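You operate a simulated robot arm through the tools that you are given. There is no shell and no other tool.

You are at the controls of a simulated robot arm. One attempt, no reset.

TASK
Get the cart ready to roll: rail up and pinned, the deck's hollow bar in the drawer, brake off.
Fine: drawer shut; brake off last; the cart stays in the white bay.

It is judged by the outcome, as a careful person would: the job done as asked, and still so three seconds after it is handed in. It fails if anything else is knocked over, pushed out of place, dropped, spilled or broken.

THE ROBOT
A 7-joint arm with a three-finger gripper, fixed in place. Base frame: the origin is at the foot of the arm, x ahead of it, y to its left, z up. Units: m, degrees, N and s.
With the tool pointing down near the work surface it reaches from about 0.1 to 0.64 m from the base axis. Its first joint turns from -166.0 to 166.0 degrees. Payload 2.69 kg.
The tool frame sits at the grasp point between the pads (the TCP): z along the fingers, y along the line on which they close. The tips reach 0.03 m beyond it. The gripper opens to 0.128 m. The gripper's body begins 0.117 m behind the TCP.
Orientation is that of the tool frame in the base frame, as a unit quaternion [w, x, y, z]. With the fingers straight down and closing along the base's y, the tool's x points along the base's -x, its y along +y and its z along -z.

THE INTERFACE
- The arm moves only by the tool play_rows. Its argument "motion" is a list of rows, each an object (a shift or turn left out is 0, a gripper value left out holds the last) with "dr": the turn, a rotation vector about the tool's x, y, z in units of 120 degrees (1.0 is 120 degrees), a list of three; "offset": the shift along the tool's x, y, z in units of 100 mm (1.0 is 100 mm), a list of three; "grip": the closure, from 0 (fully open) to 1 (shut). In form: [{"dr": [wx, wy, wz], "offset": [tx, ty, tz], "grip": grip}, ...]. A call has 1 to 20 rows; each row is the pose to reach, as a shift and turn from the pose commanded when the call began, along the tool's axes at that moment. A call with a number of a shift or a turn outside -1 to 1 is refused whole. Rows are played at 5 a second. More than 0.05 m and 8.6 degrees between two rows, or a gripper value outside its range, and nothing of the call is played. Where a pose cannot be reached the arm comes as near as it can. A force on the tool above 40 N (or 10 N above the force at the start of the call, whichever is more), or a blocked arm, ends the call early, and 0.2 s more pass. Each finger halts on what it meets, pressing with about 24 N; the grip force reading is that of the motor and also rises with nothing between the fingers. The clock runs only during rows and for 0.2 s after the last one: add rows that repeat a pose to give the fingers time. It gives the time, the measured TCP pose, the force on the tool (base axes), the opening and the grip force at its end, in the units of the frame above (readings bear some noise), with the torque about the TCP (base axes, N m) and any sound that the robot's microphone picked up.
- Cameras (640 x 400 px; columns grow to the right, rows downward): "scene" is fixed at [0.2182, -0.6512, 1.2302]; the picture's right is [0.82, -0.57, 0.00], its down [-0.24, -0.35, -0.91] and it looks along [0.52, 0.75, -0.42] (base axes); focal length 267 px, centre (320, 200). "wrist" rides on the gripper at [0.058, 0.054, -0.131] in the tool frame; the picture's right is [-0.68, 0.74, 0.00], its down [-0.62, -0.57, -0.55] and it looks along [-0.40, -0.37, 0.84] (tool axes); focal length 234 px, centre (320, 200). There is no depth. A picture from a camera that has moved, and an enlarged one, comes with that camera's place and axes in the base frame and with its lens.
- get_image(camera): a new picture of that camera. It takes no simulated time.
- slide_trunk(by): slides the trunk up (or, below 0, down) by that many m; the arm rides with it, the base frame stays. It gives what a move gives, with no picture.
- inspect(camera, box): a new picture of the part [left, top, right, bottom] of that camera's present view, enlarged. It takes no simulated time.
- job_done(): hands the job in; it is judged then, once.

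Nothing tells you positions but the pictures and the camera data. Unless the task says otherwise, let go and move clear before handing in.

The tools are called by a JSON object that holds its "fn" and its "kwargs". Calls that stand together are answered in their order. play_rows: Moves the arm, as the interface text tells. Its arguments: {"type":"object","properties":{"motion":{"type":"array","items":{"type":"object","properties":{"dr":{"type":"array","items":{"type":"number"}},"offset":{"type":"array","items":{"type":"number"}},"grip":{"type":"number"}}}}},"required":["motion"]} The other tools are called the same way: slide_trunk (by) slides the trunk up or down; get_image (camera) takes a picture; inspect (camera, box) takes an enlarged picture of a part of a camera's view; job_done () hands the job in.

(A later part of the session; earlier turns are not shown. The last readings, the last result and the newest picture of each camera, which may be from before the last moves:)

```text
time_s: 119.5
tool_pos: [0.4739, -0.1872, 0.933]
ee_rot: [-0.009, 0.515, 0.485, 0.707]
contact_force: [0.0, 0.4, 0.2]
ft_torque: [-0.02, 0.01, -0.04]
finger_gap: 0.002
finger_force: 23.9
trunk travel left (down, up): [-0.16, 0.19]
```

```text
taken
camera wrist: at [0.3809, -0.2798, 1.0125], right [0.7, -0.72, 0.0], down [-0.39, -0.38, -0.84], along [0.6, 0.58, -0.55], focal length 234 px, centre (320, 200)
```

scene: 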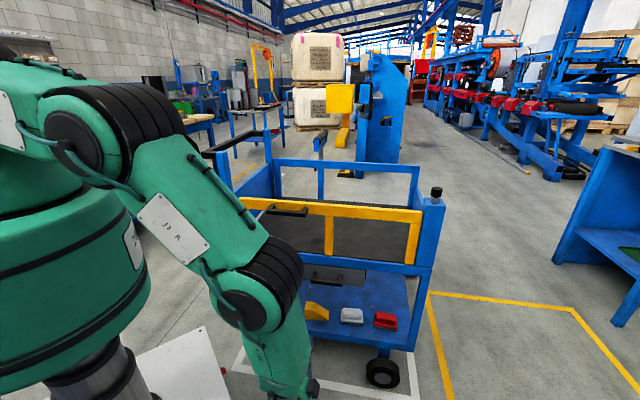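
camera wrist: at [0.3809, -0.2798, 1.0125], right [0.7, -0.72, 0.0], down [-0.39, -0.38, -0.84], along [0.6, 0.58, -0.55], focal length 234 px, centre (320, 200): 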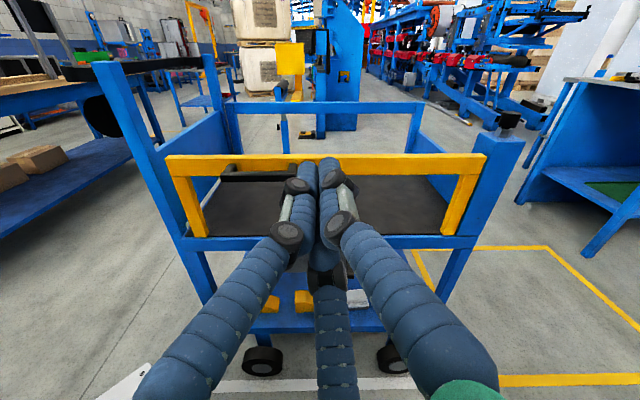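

{"fn": "play_rows", "kwargs": {"motion": [{"dr": [0.0513, -0.0007, -0.037]}, {"dr": [0.1025, -0.0014, -0.074]}, {"dr": [0.1538, -0.0021, -0.111]}, {"dr": [0.205, -0.0028, -0.148]}, {"dr": [0.2563, -0.0034, -0.185]}, {"dr": [0.3075, -0.0041, -0.222]}, {"dr": [0.3588, -0.0048, -0.259]}, {"dr": [0.41, -0.0055, -0.296]}, {"dr": [0.4613, -0.0062, -0.333]}, {"dr": [0.5125, -0.0069, -0.37]}, {"dr": [0.5638, -0.0076, -0.407]}, {"dr": [0.615, -0.0083, -0.444]}, {"dr": [0.6663, -0.0089, -0.481]}, {"dr": [0.7175, -0.0096, -0.518]}, {"dr": [0.7688, -0.0103, -0.555]}, {"dr": [0.82, -0.011, -0.592]}]}}

{"fn": "get_image", "kwargs": {"camera": "wrist"}}

{"fn": "get_image", "kwargs": {"camera": "scene"}}

```text
time_s: 122.9
tool_pos: [0.4746, -0.1881, 0.935]
ee_rot: [-0.003, 0.052, 0.996, 0.066]
contact_force: [0.5, 0.7, 0.2]
ft_torque: [-0.01, 0.06, -0.01]
finger_gap: 0.0022
finger_force: 24.2
out of reach, approached as far as the arm can: row 15, 16
trunk travel left (down, up): [-0.16, 0.19]
```

```text
taken
camera wrist: at [0.4229, -0.1481, 1.0724], right [0.75, 0.66, 0.09], down [0.55, -0.69, 0.46], along [0.36, -0.3, -0.88], focal length 234 px, centre (320, 200)
```

wrist: 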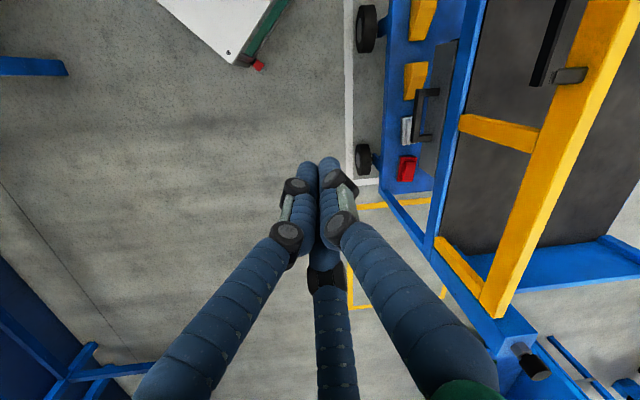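

```text
taken
```

scene: 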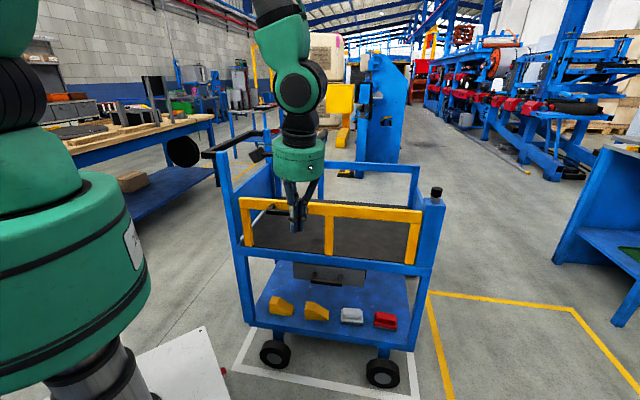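

Now moving left (+y) and up to look at the push-handle end.

{"fn": "play_rows", "kwargs": {"motion": [{"offset": [0.1, 0.23, -0.22]}, {"offset": [0.2, 0.47, -0.44]}, {"offset": [0.3, 0.7, -0.66]}, {"offset": [0.4, 0.94, -0.88]}]}}

{"fn": "play_rows", "kwargs": {"motion": [{"offset": [0.13, 0.33, -0.02]}, {"offset": [0.26, 0.66, -0.04]}, {"offset": [0.4, 0.98, -0.07]}]}}

{"fn": "play_rows", "kwargs": {"motion": [{"offset": [0.13, 0.33, -0.02]}, {"offset": [0.26, 0.66, -0.04]}, {"offset": [0.4, 0.98, -0.07]}]}}

{"fn": "play_rows", "kwargs": {"motion": [{"offset": [0.13, 0.33, -0.02]}, {"offset": [0.26, 0.66, -0.04]}, {"offset": [0.4, 0.98, -0.07]}]}}

{"fn": "get_image", "kwargs": {"camera": "wrist"}}

{"fn": "get_image", "kwargs": {"camera": "scene"}}

```text
time_s: 123.9
tool_pos: [0.4496, -0.1252, 1.0076]
ee_rot: [-0.002, 0.052, 0.996, 0.069]
contact_force: [-0.6, 0.3, 0.4]
ft_torque: [-0.04, -0.02, 0.02]
finger_gap: 0.0022
finger_force: 24.2
out of reach, approached as far as the arm can: row 4
trunk travel left (down, up): [-0.16, 0.19]
```

```text
time_s: 124.7
tool_pos: [0.4221, -0.024, 1.026]
ee_rot: [-0.003, 0.051, 0.996, 0.067]
contact_force: [0.8, 0.9, 0.2]
ft_torque: [0.02, -0.01, -0.01]
finger_gap: 0.0022
finger_force: 24.6
trunk travel left (down, up): [-0.16, 0.19]
```

```text
time_s: 125.5
tool_pos: [0.3957, 0.0545, 1.0428]
ee_rot: [-0.003, 0.051, 0.996, 0.069]
contact_force: [-0.6, -0.9, 0.2]
ft_torque: [-0.05, -0.02, 0.01]
finger_gap: 0.0021
finger_force: 23.7
out of reach, approached as far as the arm can: row 3
trunk travel left (down, up): [-0.16, 0.19]
```

```text
time_s: 126.3
tool_pos: [0.3958, 0.0535, 1.0431]
ee_rot: [-0.002, 0.05, 0.996, 0.069]
contact_force: [0.6, -0.2, 0.4]
ft_torque: [-0.01, 0.01, -0.01]
finger_gap: 0.0023
finger_force: 24.1
out of reach, approached as far as the arm can: row 1, 2, 3
trunk travel left (down, up): [-0.16, 0.19]
```

```text
taken
camera wrist: at [0.3432, 0.0931, 1.1811], right [0.75, 0.66, 0.09], down [0.55, -0.7, 0.46], along [0.37, -0.29, -0.88], focal length 234 px, centre (320, 200)
```

wrist: 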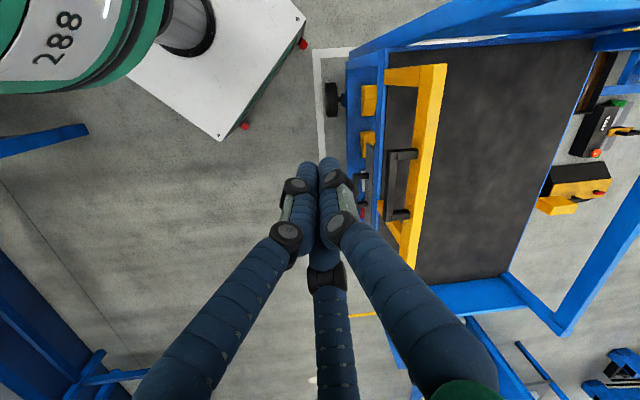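

```text
taken
```

scene: 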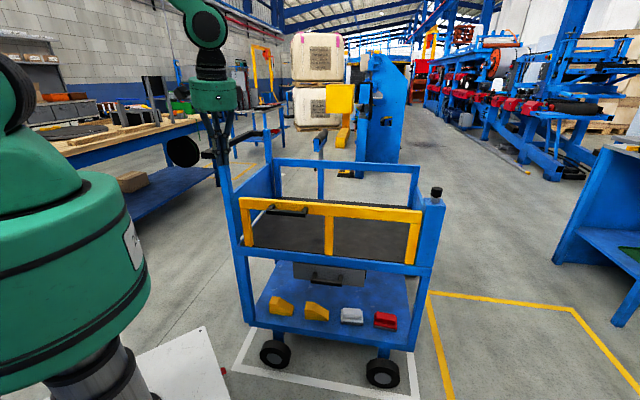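

The reach stops here, but from this spot I can turn the camera toward the push-handle end instead.

{"fn": "play_rows", "kwargs": {"motion": [{"dr": [0.0013, 0.0083, -0.0635]}, {"dr": [0.0026, 0.0166, -0.1269]}, {"dr": [0.0039, 0.0249, -0.1904]}, {"dr": [0.0051, 0.0332, -0.2538]}, {"dr": [0.0064, 0.0415, -0.3173]}, {"dr": [0.0077, 0.0498, -0.3808]}, {"dr": [0.009, 0.0582, -0.4442]}, {"dr": [0.0103, 0.0665, -0.5077]}, {"dr": [0.0116, 0.0748, -0.5712]}, {"dr": [0.0128, 0.0831, -0.6346]}, {"dr": [0.0141, 0.0914, -0.6981]}, {"dr": [0.0154, 0.0997, -0.7615]}, {"dr": [0.0167, 0.108, -0.825]}]}}

{"fn": "get_image", "kwargs": {"camera": "wrist"}}

```text
time_s: 129.1
tool_pos: [0.4325, 0.1033, 0.9496]
ee_rot: [0.014, 0.714, -0.695, -0.077]
contact_force: [2.1, 1.3, 0.4]
ft_torque: [-0.27, 0.17, 0.04]
finger_gap: 0.0023
finger_force: 23.9
out of reach, approached as far as the arm can: row 2, 3, 4, 5, 6, 7, 8, 9, 10, 11, 12, 13
trunk travel left (down, up): [-0.16, 0.19]
```

```text
taken
camera wrist: at [0.3972, 0.0306, 1.0811], right [-0.74, 0.65, 0.15], down [0.62, 0.58, 0.53], along [0.25, 0.49, -0.84], focal length 234 px, centre (320, 200)
```

wrist: 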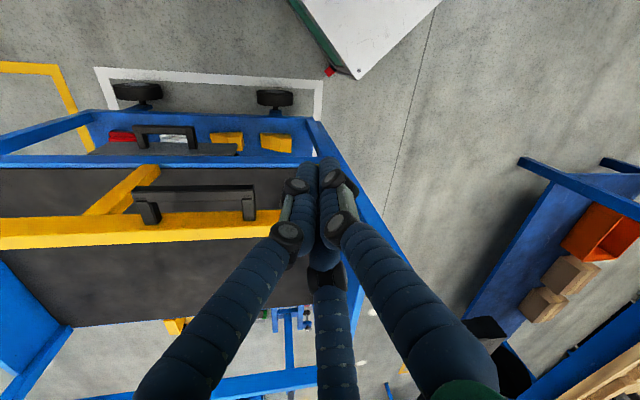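

{"fn": "play_rows", "kwargs": {"motion": [{"offset": [0, 0, 0]}, {"offset": [0, 0, 0]}]}}

{"fn": "get_image", "kwargs": {"camera": "scene"}}

{"fn": "inspect", "kwargs": {"camera": "wrist", "box": [280, 160, 480, 400]}}

```text
time_s: 129.7
tool_pos: [0.4328, 0.1002, 0.9486]
ee_rot: [0.012, 0.714, -0.696, -0.077]
contact_force: [-0.3, -0.9, 0.7]
ft_torque: [0.01, 0.04, 0.0]
finger_gap: 0.0022
finger_force: 23.5
trunk travel left (down, up): [-0.16, 0.19]
```

```text
taken
```

scene: 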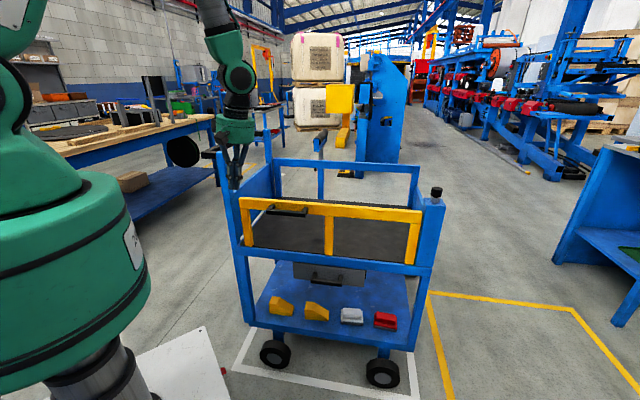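

```text
1.67 times, centred on (380, 280) of wrist
camera zoom: at [0.3971, 0.0273, 1.0809], right [-0.74, 0.65, 0.15], down [0.62, 0.58, 0.53], along [0.25, 0.49, -0.83], focal length 390 px, centre (220, 67)
```

zoom: 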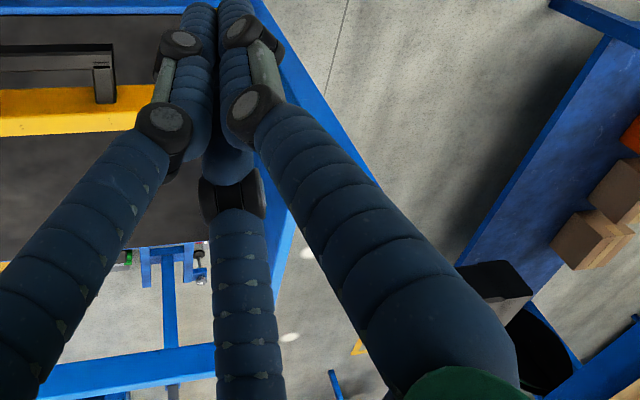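

{"fn": "inspect", "kwargs": {"camera": "scene", "box": [195, 125, 291, 260]}}

{"fn": "inspect", "kwargs": {"camera": "wrist", "box": [60, 60, 360, 250]}}

{"fn": "inspect", "kwargs": {"camera": "scene", "box": [225, 240, 321, 390]}}

```text
2.96 times, centred on (243, 192) of scene
camera zoom: at [0.2182, -0.6512, 1.2302], right [0.82, -0.57, 0.0], down [-0.24, -0.35, -0.91], along [0.52, 0.75, -0.42], focal length 791 px, centre (548, 222)
```

zoom: 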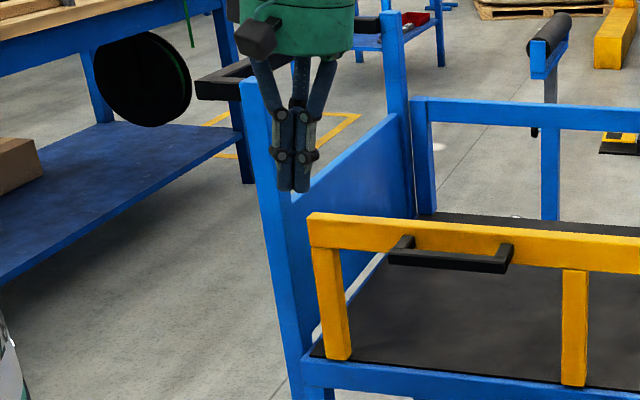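

```text
2.11 times, centred on (210, 155) of wrist
camera zoom: at [0.3971, 0.0273, 1.0809], right [-0.74, 0.65, 0.15], down [0.62, 0.58, 0.53], along [0.25, 0.49, -0.83], focal length 493 px, centre (552, 295)
```

zoom: 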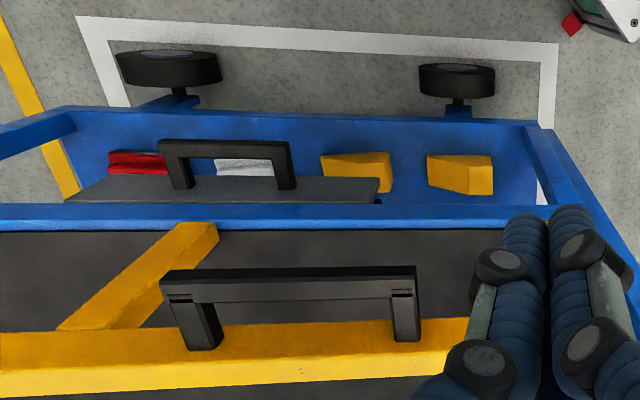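

```text
2.67 times, centred on (273, 315) of scene
camera zoom: at [0.2182, -0.6512, 1.2302], right [0.82, -0.57, 0.0], down [-0.24, -0.35, -0.91], along [0.52, 0.75, -0.42], focal length 712 px, centre (445, -107)
```

zoom: 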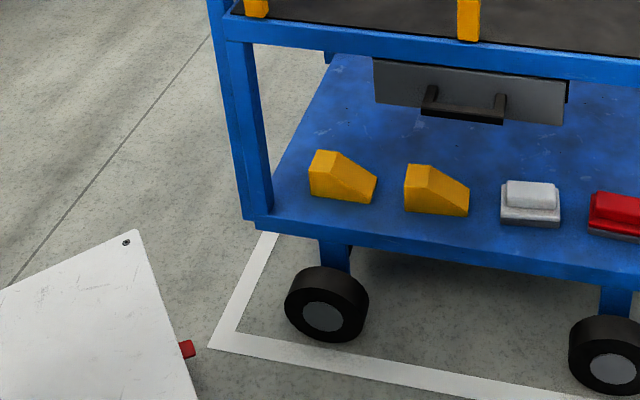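

I still need a closer, low view of the two pads to judge what they are. I'll unwind the arm and bring the camera down in front of the lower shelf.

{"fn": "play_rows", "kwargs": {"motion": [{"offset": [0.14, 0.06, -0.2]}, {"dr": [0.0058, -0.0077, 0.0614], "offset": [0.2, 0.09, -0.24]}, {"dr": [0.0116, -0.0155, 0.1229], "offset": [0.26, 0.12, -0.27]}, {"dr": [0.0174, -0.0232, 0.1843], "offset": [0.33, 0.15, -0.3]}, {"dr": [0.0232, -0.0309, 0.2457], "offset": [0.39, 0.17, -0.33]}, {"dr": [0.029, -0.0387, 0.3072], "offset": [0.45, 0.2, -0.37]}, {"dr": [0.0348, -0.0464, 0.3686], "offset": [0.51, 0.22, -0.4]}, {"dr": [0.0406, -0.0541, 0.43], "offset": [0.57, 0.25, -0.44]}, {"dr": [0.0463, -0.0619, 0.4914], "offset": [0.63, 0.27, -0.47]}, {"dr": [0.0521, -0.0696, 0.5529], "offset": [0.69, 0.3, -0.51]}, {"dr": [0.0579, -0.0773, 0.6143], "offset": [0.75, 0.33, -0.54]}, {"dr": [0.0637, -0.085, 0.6757], "offset": [0.81, 0.35, -0.58]}, {"dr": [0.0695, -0.0928, 0.7372], "offset": [0.87, 0.38, -0.61]}, {"dr": [0.0753, -0.1005, 0.7986], "offset": [0.934, 0.404, -0.645]}]}}

{"fn": "get_image", "kwargs": {"camera": "wrist"}}

```text
time_s: 132.7
tool_pos: [0.4054, 0.0007, 1.0107]
ee_rot: [0.049, 0.05, 0.996, 0.06]
contact_force: [0.4, 0.3, -0.9]
ft_torque: [0.0, -0.01, 0.01]
finger_gap: 0.0023
finger_force: 24.4
out of reach, approached as far as the arm can: row 1
trunk travel left (down, up): [-0.16, 0.19]
```

```text
taken
camera wrist: at [0.3388, 0.0434, 1.1414], right [0.74, 0.66, 0.15], down [0.5, -0.69, 0.53], along [0.45, -0.31, -0.83], focal length 234 px, centre (320, 200)
```

wrist: 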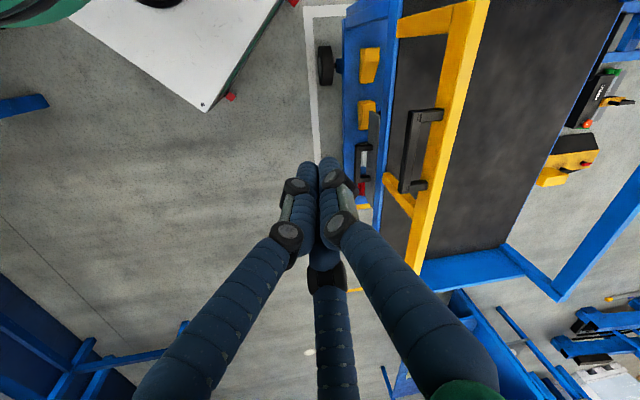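

The pads turn out to be far outside the arm's reach, so the brake must be somewhere I can reach — likely on the push-handle end. I'll go back to the roomy starting height and sweep around to look at that end from outside.

{"fn": "play_rows", "kwargs": {"motion": [{"offset": [-0.25, 0, -0.15]}, {"offset": [-0.5, 0, -0.3]}, {"offset": [-0.75, 0, -0.45]}, {"offset": [-1.0, 0, -0.6]}]}}

{"fn": "play_rows", "kwargs": {"motion": [{"offset": [-0.13, 0.05, -0.33]}, {"offset": [-0.26, 0.1, -0.66]}, {"offset": [-0.4, 0.15, -1.0]}]}}

{"fn": "get_image", "kwargs": {"camera": "wrist"}}

```text
time_s: 133.7
tool_pos: [0.4966, -0.0154, 1.0764]
ee_rot: [0.05, 0.048, 0.995, 0.065]
contact_force: [-0.5, -0.3, -0.5]
ft_torque: [0.0, 0.0, 0.02]
finger_gap: 0.002
finger_force: 24.3
trunk travel left (down, up): [-0.16, 0.19]
```

```text
time_s: 134.5
tool_pos: [0.5031, 0.0026, 1.1038]
ee_rot: [0.053, 0.054, 0.994, 0.073]
contact_force: [2.0, 0.6, 4.4]
ft_torque: [-0.13, 0.28, 0.01]
finger_gap: 0.0022
finger_force: 24.0
out of reach, approached as far as the arm can: row 1, 2, 3
trunk travel left (down, up): [-0.16, 0.19]
```

```text
taken
camera wrist: at [0.4364, 0.0419, 1.2354], right [0.74, 0.65, 0.18], down [0.49, -0.7, 0.52], along [0.46, -0.3, -0.84], focal length 234 px, centre (320, 200)
```

wrist: 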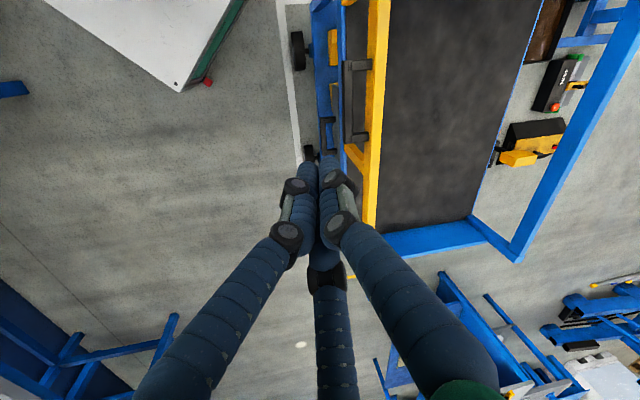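

{"fn": "get_image", "kwargs": {"camera": "scene"}}

{"fn": "inspect", "kwargs": {"camera": "wrist", "box": [470, 20, 640, 200]}}

{"fn": "play_rows", "kwargs": {"motion": [{"offset": [0, 0, 0]}, {"offset": [0, 0, 0]}]}}

```text
taken
```

scene: 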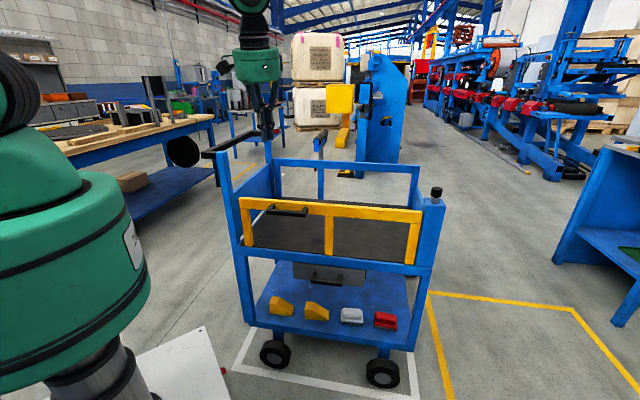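

```text
2.22 times, centred on (555, 110) of wrist
camera zoom: at [0.4364, 0.0419, 1.2354], right [0.74, 0.65, 0.18], down [0.49, -0.7, 0.52], along [0.46, -0.3, -0.84], focal length 520 px, centre (-202, 400)
```

zoom: 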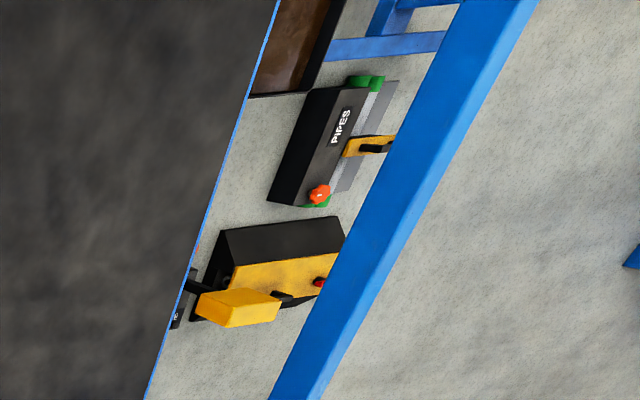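

```text
time_s: 135.1
tool_pos: [0.5028, 0.001, 1.1044]
ee_rot: [0.053, 0.055, 0.994, 0.073]
contact_force: [-0.5, 0.6, 0.2]
ft_torque: [-0.05, -0.03, -0.02]
finger_gap: 0.0023
finger_force: 24.4
trunk travel left (down, up): [-0.16, 0.19]
```

{"fn": "inspect", "kwargs": {"camera": "scene", "box": [195, 120, 275, 170]}}

{"fn": "inspect", "kwargs": {"camera": "scene", "box": [205, 170, 285, 240]}}

{"fn": "inspect", "kwargs": {"camera": "scene", "box": [225, 240, 305, 310]}}

{"fn": "inspect", "kwargs": {"camera": "scene", "box": [395, 215, 455, 300]}}

```text
8.00 times, centred on (235, 145) of scene
camera zoom: at [0.2182, -0.6512, 1.2302], right [0.82, -0.57, 0.0], down [-0.24, -0.35, -0.91], along [0.52, 0.75, -0.42], focal length 2136 px, centre (1000, 640)
```

zoom: 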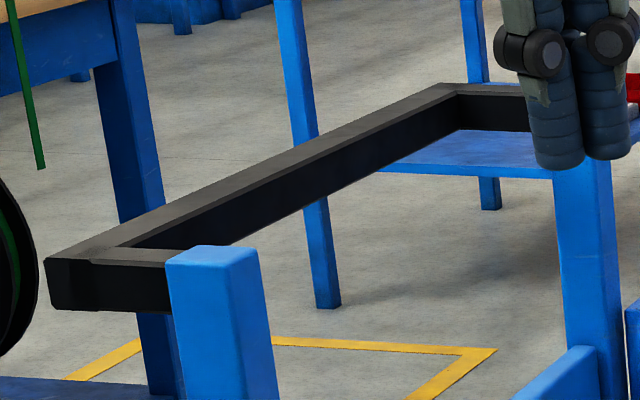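

```text
5.71 times, centred on (245, 205) of scene
camera zoom: at [0.2182, -0.6512, 1.2302], right [0.82, -0.57, 0.0], down [-0.24, -0.35, -0.91], along [0.52, 0.75, -0.42], focal length 1526 px, centre (749, 171)
```

zoom: 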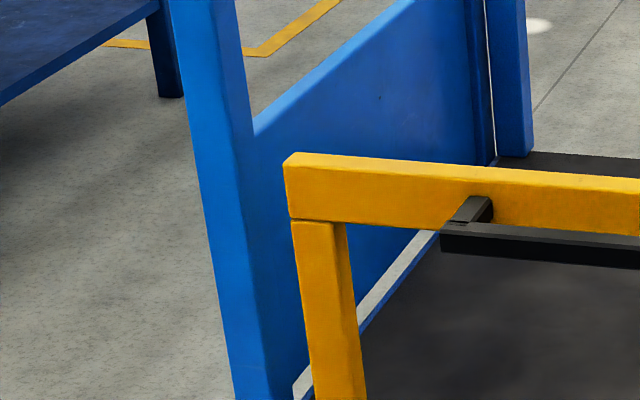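

```text
5.71 times, centred on (265, 275) of scene
camera zoom: at [0.2182, -0.6512, 1.2302], right [0.82, -0.57, 0.0], down [-0.24, -0.35, -0.91], along [0.52, 0.75, -0.42], focal length 1526 px, centre (634, -229)
```

zoom: 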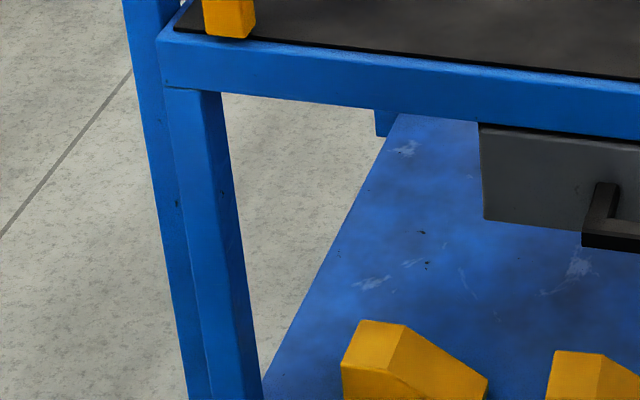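

```text
4.71 times, centred on (425, 258) of scene
camera zoom: at [0.2182, -0.6512, 1.2302], right [0.82, -0.57, 0.0], down [-0.24, -0.35, -0.91], along [0.52, 0.75, -0.42], focal length 1256 px, centre (-174, -71)
```

zoom: 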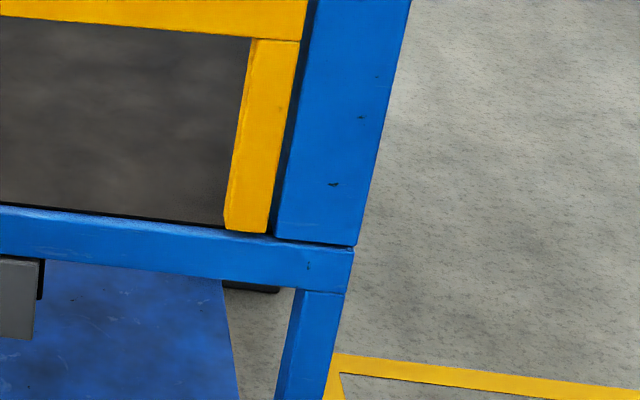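

No lever on the push handle or posts. Before concluding anything, I'll get a close, low look at the pads and the underside at the front.

{"fn": "play_rows", "kwargs": {"motion": [{"dr": [-0.0513, 0.003, 0.0417], "offset": [0.035, -0.071, 0.058]}, {"dr": [-0.1026, 0.006, 0.0833], "offset": [0.071, -0.141, 0.116]}, {"dr": [-0.1539, 0.009, 0.125], "offset": [0.106, -0.212, 0.174]}, {"dr": [-0.2053, 0.012, 0.1666], "offset": [0.142, -0.283, 0.232]}, {"dr": [-0.2566, 0.015, 0.2083], "offset": [0.177, -0.353, 0.29]}, {"dr": [-0.3079, 0.018, 0.2499], "offset": [0.213, -0.424, 0.348]}, {"dr": [-0.3592, 0.021, 0.2916], "offset": [0.248, -0.495, 0.407]}, {"dr": [-0.4105, 0.0239, 0.3333], "offset": [0.283, -0.565, 0.465]}, {"dr": [-0.4618, 0.0269, 0.3749], "offset": [0.319, -0.636, 0.523]}, {"dr": [-0.5131, 0.0299, 0.4166], "offset": [0.354, -0.706, 0.581]}, {"dr": [-0.5645, 0.0329, 0.4582], "offset": [0.39, -0.777, 0.639]}, {"dr": [-0.6158, 0.0359, 0.4999], "offset": [0.425, -0.848, 0.697]}, {"dr": [-0.6671, 0.0389, 0.5415], "offset": [0.461, -0.918, 0.755]}, {"dr": [-0.7184, 0.0419, 0.5832], "offset": [0.496, -0.989, 0.813]}]}}

{"fn": "slide_trunk", "kwargs": {"by": -0.15}}

{"fn": "get_image", "kwargs": {"camera": "wrist"}}

```text
time_s: 138.1
tool_pos: [0.4569, -0.0826, 1.0089]
ee_rot: [-0.009, 0.511, 0.501, 0.698]
contact_force: [-0.2, 0.8, 0.4]
ft_torque: [0.04, 0.01, -0.05]
finger_gap: 0.0021
finger_force: 24.2
trunk travel left (down, up): [-0.16, 0.19]
```

```text
time_s: 139.9
tool_pos: [0.4573, -0.0824, 0.8596]
ee_rot: [-0.01, 0.511, 0.501, 0.698]
contact_force: [0.3, -0.5, 0.4]
ft_torque: [-0.02, 0.0, -0.01]
finger_gap: 0.0022
finger_force: 23.7
trunk travel left (down, up): [-0.01, 0.34]
```

```text
taken
camera wrist: at [0.3659, -0.1731, 0.9423], right [0.71, -0.7, 0.02], down [-0.39, -0.42, -0.82], along [0.59, 0.58, -0.57], focal length 234 px, centre (320, 200)
```

wrist: 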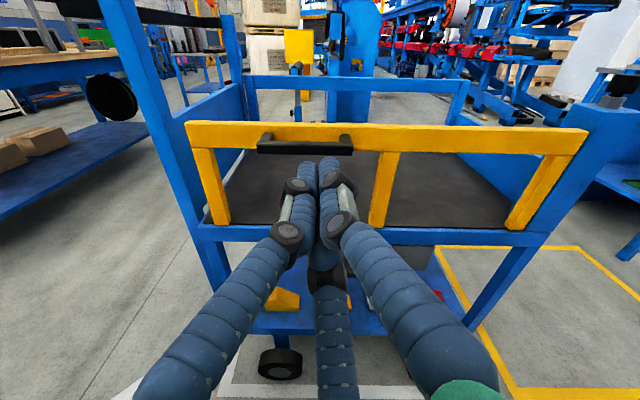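

{"fn": "play_rows", "kwargs": {"motion": [{"offset": [0, 0, -0.4]}, {"offset": [0, 0, -0.8]}, {"offset": [0, 0, -1.0]}]}}

{"fn": "play_rows", "kwargs": {"motion": [{"offset": [-0.31, -0.107, 0]}, {"offset": [-0.62, -0.213, 0]}, {"offset": [-0.931, -0.32, 0]}]}}

{"fn": "play_rows", "kwargs": {"motion": [{"offset": [-0.31, -0.107, 0]}, {"offset": [-0.62, -0.213, 0]}, {"offset": [-0.931, -0.32, 0]}]}}

{"fn": "play_rows", "kwargs": {"motion": [{"offset": [-0.31, -0.107, 0]}, {"offset": [-0.62, -0.213, 0]}, {"offset": [-0.931, -0.32, 0]}]}}

{"fn": "play_rows", "kwargs": {"motion": [{"offset": [-0.31, -0.107, 0]}, {"offset": [-0.62, -0.213, 0]}, {"offset": [-0.931, -0.32, 0]}]}}

{"fn": "get_image", "kwargs": {"camera": "wrist"}}

{"fn": "get_image", "kwargs": {"camera": "scene"}}

```text
time_s: 140.7
tool_pos: [0.3888, -0.1532, 0.86]
ee_rot: [-0.008, 0.51, 0.502, 0.698]
contact_force: [1.3, 0.5, -0.3]
ft_torque: [-0.01, -0.02, 0.01]
finger_gap: 0.0022
finger_force: 23.9
trunk travel left (down, up): [-0.01, 0.34]
```

```text
time_s: 141.5
tool_pos: [0.4132, -0.1827, 0.7723]
ee_rot: [-0.009, 0.511, 0.501, 0.698]
contact_force: [-0.1, 0.0, 0.8]
ft_torque: [-0.03, 0.02, -0.09]
finger_gap: 0.0025
finger_force: 24.1
trunk travel left (down, up): [-0.01, 0.34]
```

```text
time_s: 142.3
tool_pos: [0.441, -0.2148, 0.6831]
ee_rot: [-0.008, 0.511, 0.502, 0.698]
contact_force: [0.0, 0.4, 0.5]
ft_torque: [-0.05, 0.0, -0.03]
finger_gap: 0.0019
finger_force: 24.4
trunk travel left (down, up): [-0.01, 0.34]
```

```text
time_s: 143.1
tool_pos: [0.4708, -0.2429, 0.5944]
ee_rot: [-0.008, 0.511, 0.5, 0.699]
contact_force: [-0.4, -0.8, 0.2]
ft_torque: [-0.03, 0.04, -0.01]
finger_gap: 0.0024
finger_force: 23.9
trunk travel left (down, up): [-0.01, 0.34]
```

```text
time_s: 143.9
tool_pos: [0.4972, -0.2751, 0.503]
ee_rot: [-0.008, 0.51, 0.501, 0.699]
contact_force: [0.9, -0.1, 0.1]
ft_torque: [-0.08, 0.03, 0.01]
finger_gap: 0.002
finger_force: 24.3
trunk travel left (down, up): [-0.01, 0.34]
```

```text
taken
camera wrist: at [0.4061, -0.3664, 0.5865], right [0.71, -0.7, 0.02], down [-0.39, -0.42, -0.82], along [0.59, 0.57, -0.57], focal length 234 px, centre (320, 200)
```

wrist: 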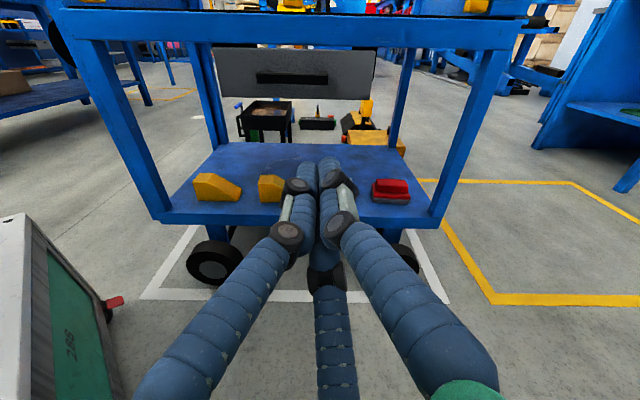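

```text
taken
```

scene: 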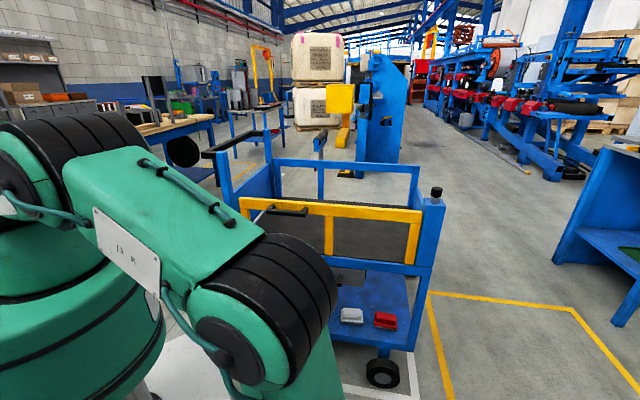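

{"fn": "inspect", "kwargs": {"camera": "wrist", "box": [350, 160, 430, 220]}}

{"fn": "inspect", "kwargs": {"camera": "wrist", "box": [130, 160, 290, 310]}}

{"fn": "inspect", "kwargs": {"camera": "wrist", "box": [200, 40, 420, 160]}}

```text
6.67 times, centred on (390, 190) of wrist
camera zoom: at [0.4061, -0.3664, 0.5865], right [0.71, -0.7, 0.02], down [-0.39, -0.42, -0.82], along [0.59, 0.57, -0.57], focal length 1561 px, centre (-147, 267)
```

zoom: 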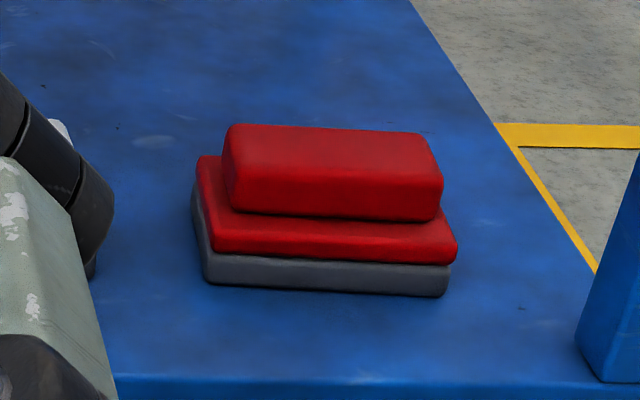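

```text
2.67 times, centred on (210, 235) of wrist
camera zoom: at [0.4061, -0.3664, 0.5865], right [0.71, -0.7, 0.02], down [-0.39, -0.42, -0.82], along [0.59, 0.57, -0.57], focal length 624 px, centre (613, 107)
```

zoom: 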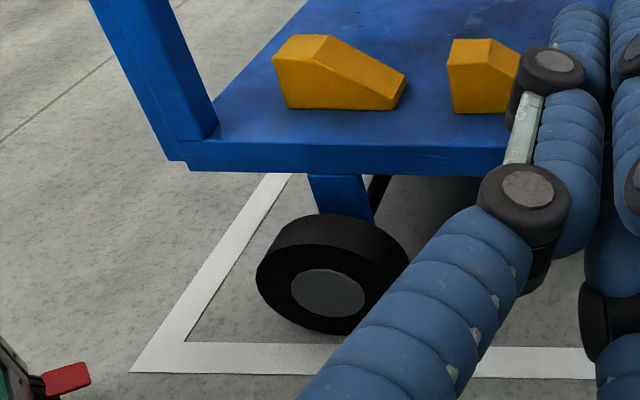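

```text
2.91 times, centred on (310, 100) of wrist
camera zoom: at [0.4061, -0.3664, 0.5865], right [0.71, -0.7, 0.02], down [-0.39, -0.42, -0.82], along [0.59, 0.57, -0.57], focal length 681 px, centre (349, 491)
```

zoom: 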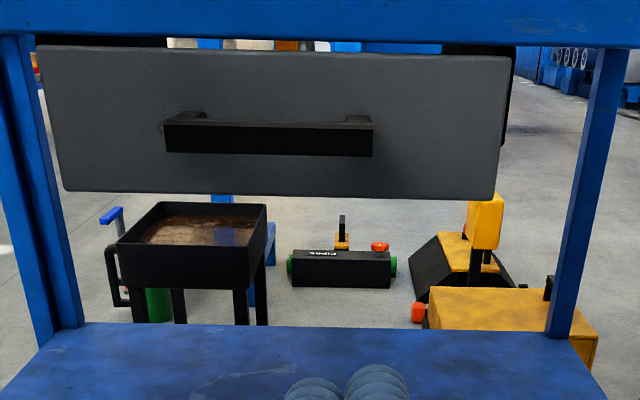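

{"fn": "inspect", "kwargs": {"camera": "wrist", "box": [200, 210, 300, 275]}}

{"fn": "inspect", "kwargs": {"camera": "scene", "box": [340, 330, 440, 392]}}

{"fn": "inspect", "kwargs": {"camera": "wrist", "box": [370, 215, 470, 300]}}

```text
6.15 times, centred on (250, 242) of wrist
camera zoom: at [0.4061, -0.3664, 0.5865], right [0.71, -0.7, 0.02], down [-0.39, -0.42, -0.82], along [0.59, 0.57, -0.57], focal length 1441 px, centre (751, -62)
```

zoom: 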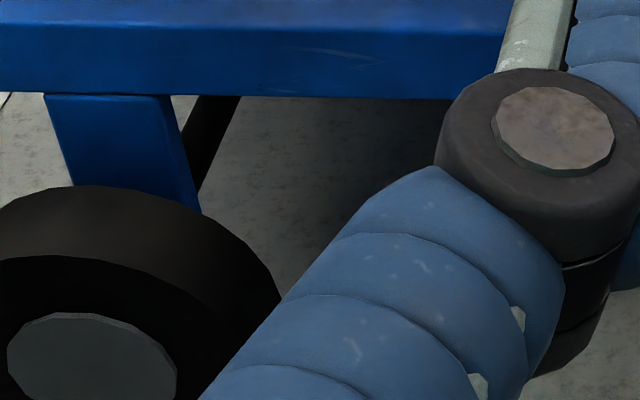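

```text
6.40 times, centred on (390, 361) of scene
camera zoom: at [0.2182, -0.6512, 1.2302], right [0.82, -0.57, 0.0], down [-0.24, -0.35, -0.91], along [0.52, 0.75, -0.42], focal length 1709 px, centre (-128, -830)
```

zoom: 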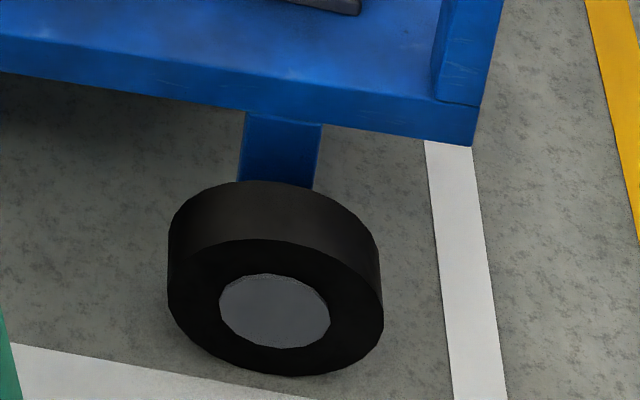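

```text
4.71 times, centred on (420, 258) of wrist
camera zoom: at [0.4061, -0.3664, 0.5865], right [0.71, -0.7, 0.02], down [-0.39, -0.42, -0.82], along [0.59, 0.57, -0.57], focal length 1102 px, centre (-151, -71)
```

zoom: 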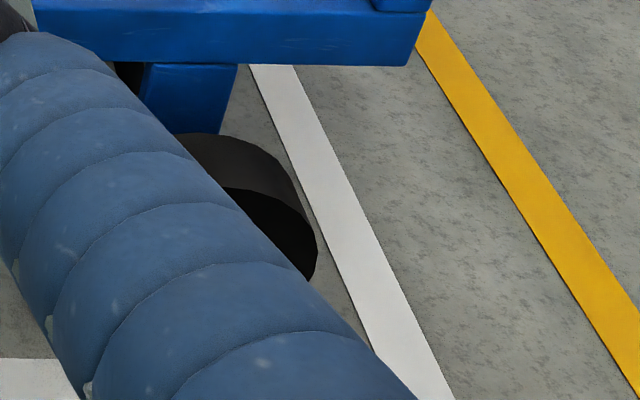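

The shelf area shows only loose items. I'll raise up again and swing the whole arm around its base to view the left end from outside.

{"fn": "slide_trunk", "kwargs": {"by": 0.2}}

{"fn": "play_rows", "kwargs": {"motion": [{"offset": [0.25, 0.23, 0]}, {"offset": [0.5, 0.46, 0]}, {"offset": [0.75, 0.69, 0]}, {"offset": [0.98, 0.91, 0]}]}}

{"fn": "play_rows", "kwargs": {"motion": [{"offset": [0.25, 0.23, 0]}, {"offset": [0.5, 0.46, 0]}, {"offset": [0.75, 0.69, 0]}, {"offset": [0.98, 0.91, 0]}]}}

```text
time_s: 146.0
tool_pos: [0.4974, -0.2743, 0.7032]
ee_rot: [-0.008, 0.511, 0.5, 0.699]
contact_force: [-0.1, -0.2, -0.6]
ft_torque: [0.02, -0.01, 0.01]
finger_gap: 0.0022
finger_force: 24.3
trunk travel left (down, up): [-0.21, 0.14]
```

```text
time_s: 147.0
tool_pos: [0.4968, -0.2702, 0.8392]
ee_rot: [-0.01, 0.511, 0.5, 0.699]
contact_force: [-1.2, 0.0, 0.5]
ft_torque: [0.02, -0.03, -0.01]
finger_gap: 0.0022
finger_force: 23.9
trunk travel left (down, up): [-0.21, 0.14]
```

```text
time_s: 148.0
tool_pos: [0.4992, -0.2684, 0.9707]
ee_rot: [-0.008, 0.511, 0.501, 0.698]
contact_force: [0.0, 0.2, 0.5]
ft_torque: [0.02, 0.01, 0.01]
finger_gap: 0.0021
finger_force: 23.8
trunk travel left (down, up): [-0.21, 0.14]
```

{"fn": "play_rows", "kwargs": {"motion": [{"dr": [0.0472, -0.0178, -0.0473], "offset": [0.058, 0.013, 0.029]}, {"dr": [0.0944, -0.0356, -0.0946], "offset": [0.115, 0.027, 0.059]}, {"dr": [0.1416, -0.0534, -0.1418], "offset": [0.173, 0.04, 0.088]}, {"dr": [0.1887, -0.0712, -0.1891], "offset": [0.23, 0.053, 0.117]}, {"dr": [0.2359, -0.089, -0.2364], "offset": [0.288, 0.066, 0.146]}, {"dr": [0.2831, -0.1068, -0.2837], "offset": [0.345, 0.08, 0.176]}, {"dr": [0.3303, -0.1246, -0.331], "offset": [0.403, 0.093, 0.205]}, {"dr": [0.3775, -0.1423, -0.3782], "offset": [0.46, 0.106, 0.234]}, {"dr": [0.4247, -0.1601, -0.4255], "offset": [0.518, 0.12, 0.264]}, {"dr": [0.4719, -0.1779, -0.4728], "offset": [0.575, 0.133, 0.293]}, {"dr": [0.519, -0.1957, -0.5201], "offset": [0.633, 0.146, 0.322]}, {"dr": [0.5662, -0.2135, -0.5673], "offset": [0.69, 0.16, 0.351]}, {"dr": [0.6134, -0.2313, -0.6146], "offset": [0.748, 0.173, 0.381]}, {"dr": [0.6606, -0.2491, -0.6619], "offset": [0.805, 0.186, 0.41]}]}}

{"fn": "get_image", "kwargs": {"camera": "scene"}}

```text
time_s: 151.0
tool_pos: [0.4994, -0.207, 1.0408]
ee_rot: [0.213, 0.127, 0.968, -0.028]
contact_force: [-0.5, -0.2, -0.4]
ft_torque: [-0.02, -0.13, 0.04]
finger_gap: 0.0023
finger_force: 24.5
trunk travel left (down, up): [-0.21, 0.14]
```

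```text
taken
```

scene: 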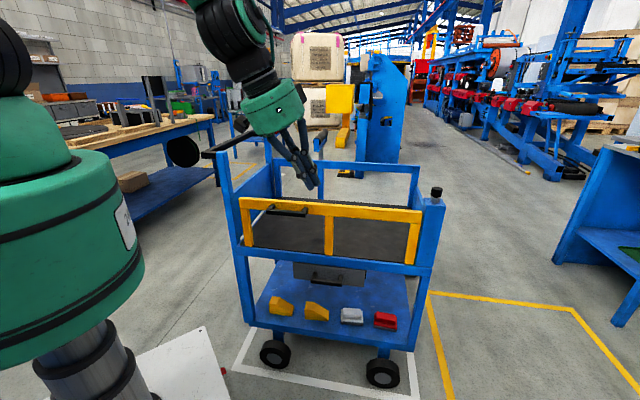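

Good posture. Raising the trunk to clear the posts, then rotating the arm to the left about its base in equal arcs.

{"fn": "slide_trunk", "kwargs": {"by": 0.13}}

{"fn": "play_rows", "kwargs": {"motion": [{"dr": [-0.0176, 0, -0.0378], "offset": [-0.037, 0.47, 0.017]}, {"dr": [-0.0352, 0, -0.0755], "offset": [-0.037, 0.942, 0.017]}]}}

{"fn": "play_rows", "kwargs": {"motion": [{"dr": [-0.0176, 0, -0.0378], "offset": [-0.037, 0.47, 0.017]}, {"dr": [-0.0352, 0, -0.0755], "offset": [-0.037, 0.942, 0.017]}]}}

{"fn": "play_rows", "kwargs": {"motion": [{"dr": [-0.0176, 0, -0.0378], "offset": [-0.037, 0.47, 0.017]}, {"dr": [-0.0352, 0, -0.0755], "offset": [-0.037, 0.942, 0.017]}]}}

{"fn": "play_rows", "kwargs": {"motion": [{"dr": [-0.0176, 0, -0.0378], "offset": [-0.037, 0.47, 0.017]}, {"dr": [-0.0352, 0, -0.0755], "offset": [-0.037, 0.942, 0.017]}]}}

{"fn": "get_image", "kwargs": {"camera": "wrist"}}

```text
time_s: 152.6
tool_pos: [0.4987, -0.2079, 1.1707]
ee_rot: [0.214, 0.126, 0.968, -0.027]
contact_force: [-0.3, -0.2, -0.3]
ft_torque: [-0.01, 0.03, 0.02]
finger_gap: 0.0021
finger_force: 23.9
trunk travel left (down, up): [-0.34, 0.01]
```

```text
time_s: 153.2
tool_pos: [0.5281, -0.1173, 1.1743]
ee_rot: [0.215, 0.041, 0.976, -0.008]
contact_force: [0.6, 0.5, -0.3]
ft_torque: [-0.01, -0.04, -0.02]
finger_gap: 0.0021
finger_force: 24.0
trunk travel left (down, up): [-0.34, 0.01]
```

```text
time_s: 153.8
tool_pos: [0.5403, -0.021, 1.1693]
ee_rot: [0.215, -0.044, 0.976, 0.01]
contact_force: [0.1, 0.6, -0.3]
ft_torque: [-0.05, 0.03, -0.02]
finger_gap: 0.0023
finger_force: 23.8
trunk travel left (down, up): [-0.34, 0.01]
```

```text
time_s: 154.4
tool_pos: [0.5365, 0.0722, 1.1692]
ee_rot: [0.215, -0.13, 0.968, 0.028]
contact_force: [-0.3, 0.9, 0.6]
ft_torque: [-0.12, 0.01, -0.04]
finger_gap: 0.0023
finger_force: 23.9
trunk travel left (down, up): [-0.34, 0.01]
```

```text
time_s: 155.0
tool_pos: [0.5164, 0.1634, 1.1682]
ee_rot: [0.212, -0.213, 0.953, 0.048]
contact_force: [0.3, 1.0, -1.1]
ft_torque: [-0.06, 0.01, -0.05]
finger_gap: 0.0022
finger_force: 24.6
trunk travel left (down, up): [-0.34, 0.01]
```

```text
taken
camera wrist: at [0.3961, 0.1644, 1.2633], right [0.24, 0.93, 0.29], down [0.54, -0.37, 0.76], along [0.81, -0.03, -0.59], focal length 234 px, centre (320, 200)
```

wrist: 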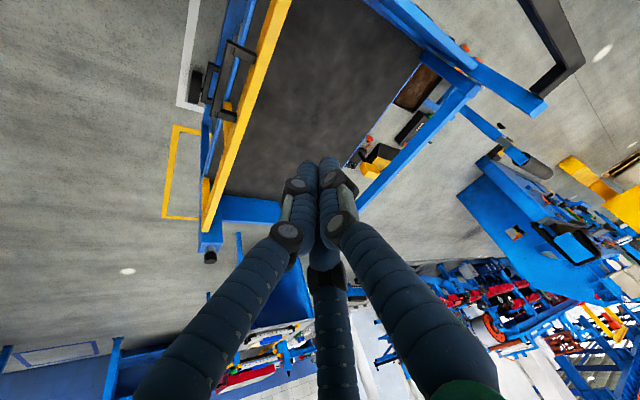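

A small red item shows up near the left panel, at the top of this view. Zooming in.

{"fn": "inspect", "kwargs": {"camera": "wrist", "box": [380, 0, 600, 130]}}

{"fn": "play_rows", "kwargs": {"motion": [{"dr": [-0.0176, 0, -0.0378], "offset": [-0.037, 0.47, 0.017]}, {"dr": [-0.0352, 0, -0.0755], "offset": [-0.037, 0.942, 0.017]}]}}

{"fn": "play_rows", "kwargs": {"motion": [{"dr": [-0.0176, 0, -0.0378], "offset": [-0.037, 0.47, 0.017]}, {"dr": [-0.0352, 0, -0.0755], "offset": [-0.037, 0.942, 0.017]}]}}

{"fn": "get_image", "kwargs": {"camera": "wrist"}}

```text
2.91 times, centred on (490, 65) of wrist
camera zoom: at [0.3961, 0.1644, 1.2633], right [0.24, 0.93, 0.29], down [0.54, -0.37, 0.76], along [0.81, -0.03, -0.59], focal length 681 px, centre (-174, 593)
```

zoom: 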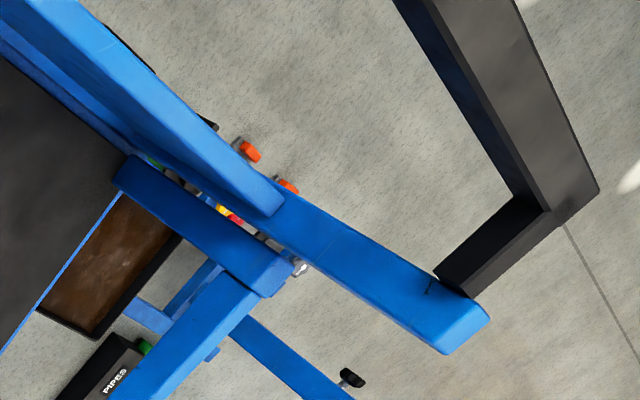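

```text
time_s: 155.6
tool_pos: [0.4782, 0.2527, 1.1733]
ee_rot: [0.206, -0.295, 0.931, 0.065]
contact_force: [-0.2, 0.4, -0.2]
ft_torque: [-0.08, -0.01, -0.04]
finger_gap: 0.0025
finger_force: 23.4
trunk travel left (down, up): [-0.34, 0.01]
```

```text
time_s: 156.2
tool_pos: [0.4277, 0.3312, 1.1707]
ee_rot: [0.2, -0.374, 0.902, 0.082]
contact_force: [-0.2, -0.2, 0.3]
ft_torque: [-0.04, -0.02, -0.05]
finger_gap: 0.0021
finger_force: 23.5
trunk travel left (down, up): [-0.34, 0.01]
```

```text
taken
camera wrist: at [0.3139, 0.2904, 1.2665], right [-0.09, 0.95, 0.29], down [0.63, -0.17, 0.76], along [0.77, 0.25, -0.59], focal length 234 px, centre (320, 200)
```

wrist: 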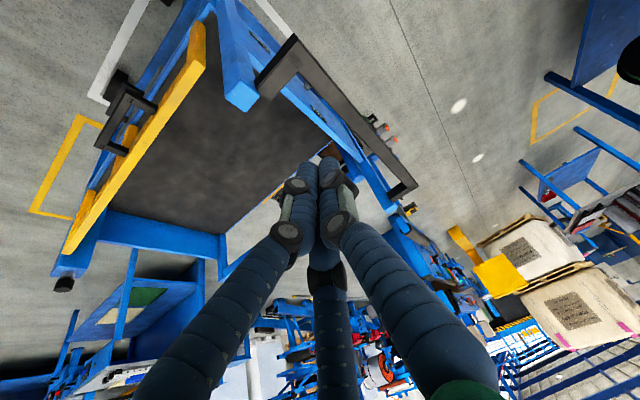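

Now I can see orange-tipped items just outside the left end. Zooming.

{"fn": "inspect", "kwargs": {"camera": "wrist", "box": [200, 0, 440, 200]}}

{"fn": "inspect", "kwargs": {"camera": "wrist", "box": [340, 90, 440, 160]}}

```text
2.00 times, centred on (320, 100) of wrist
camera zoom: at [0.3139, 0.2904, 1.2665], right [-0.09, 0.95, 0.29], down [0.63, -0.17, 0.76], along [0.77, 0.25, -0.59], focal length 468 px, centre (320, 400)
```

zoom: 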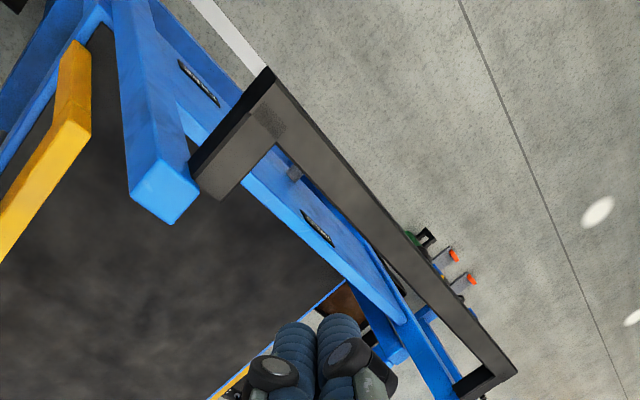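

```text
5.71 times, centred on (390, 125) of wrist
camera zoom: at [0.3139, 0.2904, 1.2665], right [-0.09, 0.95, 0.29], down [0.63, -0.17, 0.76], along [0.77, 0.25, -0.59], focal length 1338 px, centre (-80, 629)
```

zoom: 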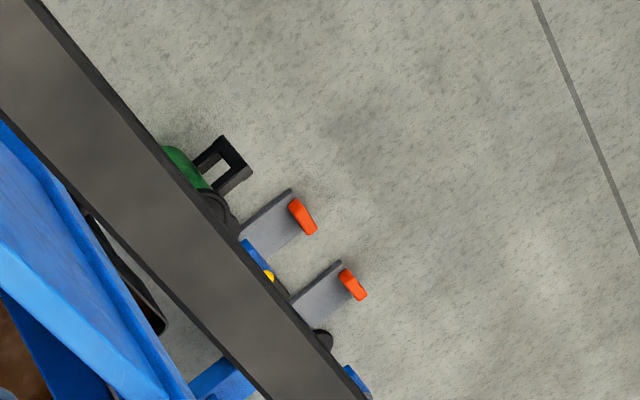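

There are black label plates and something small mounted on the outside of the left end panel. I'll swing further around to see it face-on.

{"fn": "play_rows", "kwargs": {"motion": [{"dr": [-0.0176, 0, -0.0378], "offset": [-0.037, 0.47, 0.017]}, {"dr": [-0.0352, 0, -0.0755], "offset": [-0.037, 0.942, 0.017]}]}}

{"fn": "play_rows", "kwargs": {"motion": [{"dr": [-0.0176, 0, -0.0378], "offset": [-0.037, 0.47, 0.017]}, {"dr": [-0.0352, 0, -0.0755], "offset": [-0.037, 0.942, 0.017]}]}}

{"fn": "play_rows", "kwargs": {"motion": [{"dr": [-0.0176, 0, -0.0378], "offset": [-0.037, 0.47, 0.017]}, {"dr": [-0.0352, 0, -0.0755], "offset": [-0.037, 0.942, 0.017]}]}}

{"fn": "get_image", "kwargs": {"camera": "wrist"}}

{"fn": "get_image", "kwargs": {"camera": "scene"}}

```text
time_s: 156.8
tool_pos: [0.3611, 0.3989, 1.173]
ee_rot: [0.192, -0.451, 0.866, 0.1]
contact_force: [-0.1, 0.3, -0.1]
ft_torque: [-0.06, -0.04, -0.06]
finger_gap: 0.0022
finger_force: 24.3
trunk travel left (down, up): [-0.34, 0.01]
```

```text
time_s: 157.4
tool_pos: [0.2851, 0.4561, 1.1719]
ee_rot: [0.182, -0.526, 0.823, 0.116]
contact_force: [-0.1, 0.5, -0.2]
ft_torque: [-0.05, -0.09, -0.05]
finger_gap: 0.0021
finger_force: 23.8
trunk travel left (down, up): [-0.34, 0.01]
```

```text
time_s: 158.0
tool_pos: [0.2027, 0.5007, 1.1724]
ee_rot: [0.171, -0.595, 0.774, 0.132]
contact_force: [-0.2, 1.0, -0.3]
ft_torque: [0.0, -0.07, -0.02]
finger_gap: 0.0022
finger_force: 23.8
trunk travel left (down, up): [-0.34, 0.01]
```

```text
taken
camera wrist: at [0.1231, 0.4082, 1.2651], right [-0.55, 0.78, 0.29], down [0.63, 0.17, 0.76], along [0.54, 0.6, -0.59], focal length 234 px, centre (320, 200)
```

wrist: 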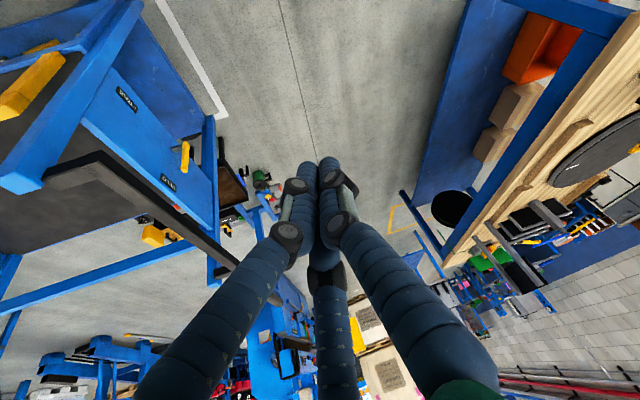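

```text
taken
```

scene: 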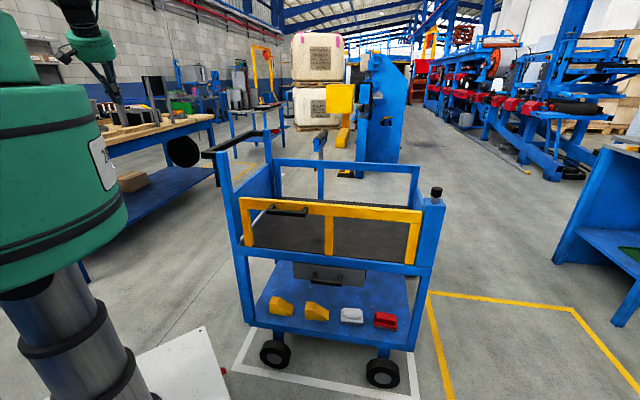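

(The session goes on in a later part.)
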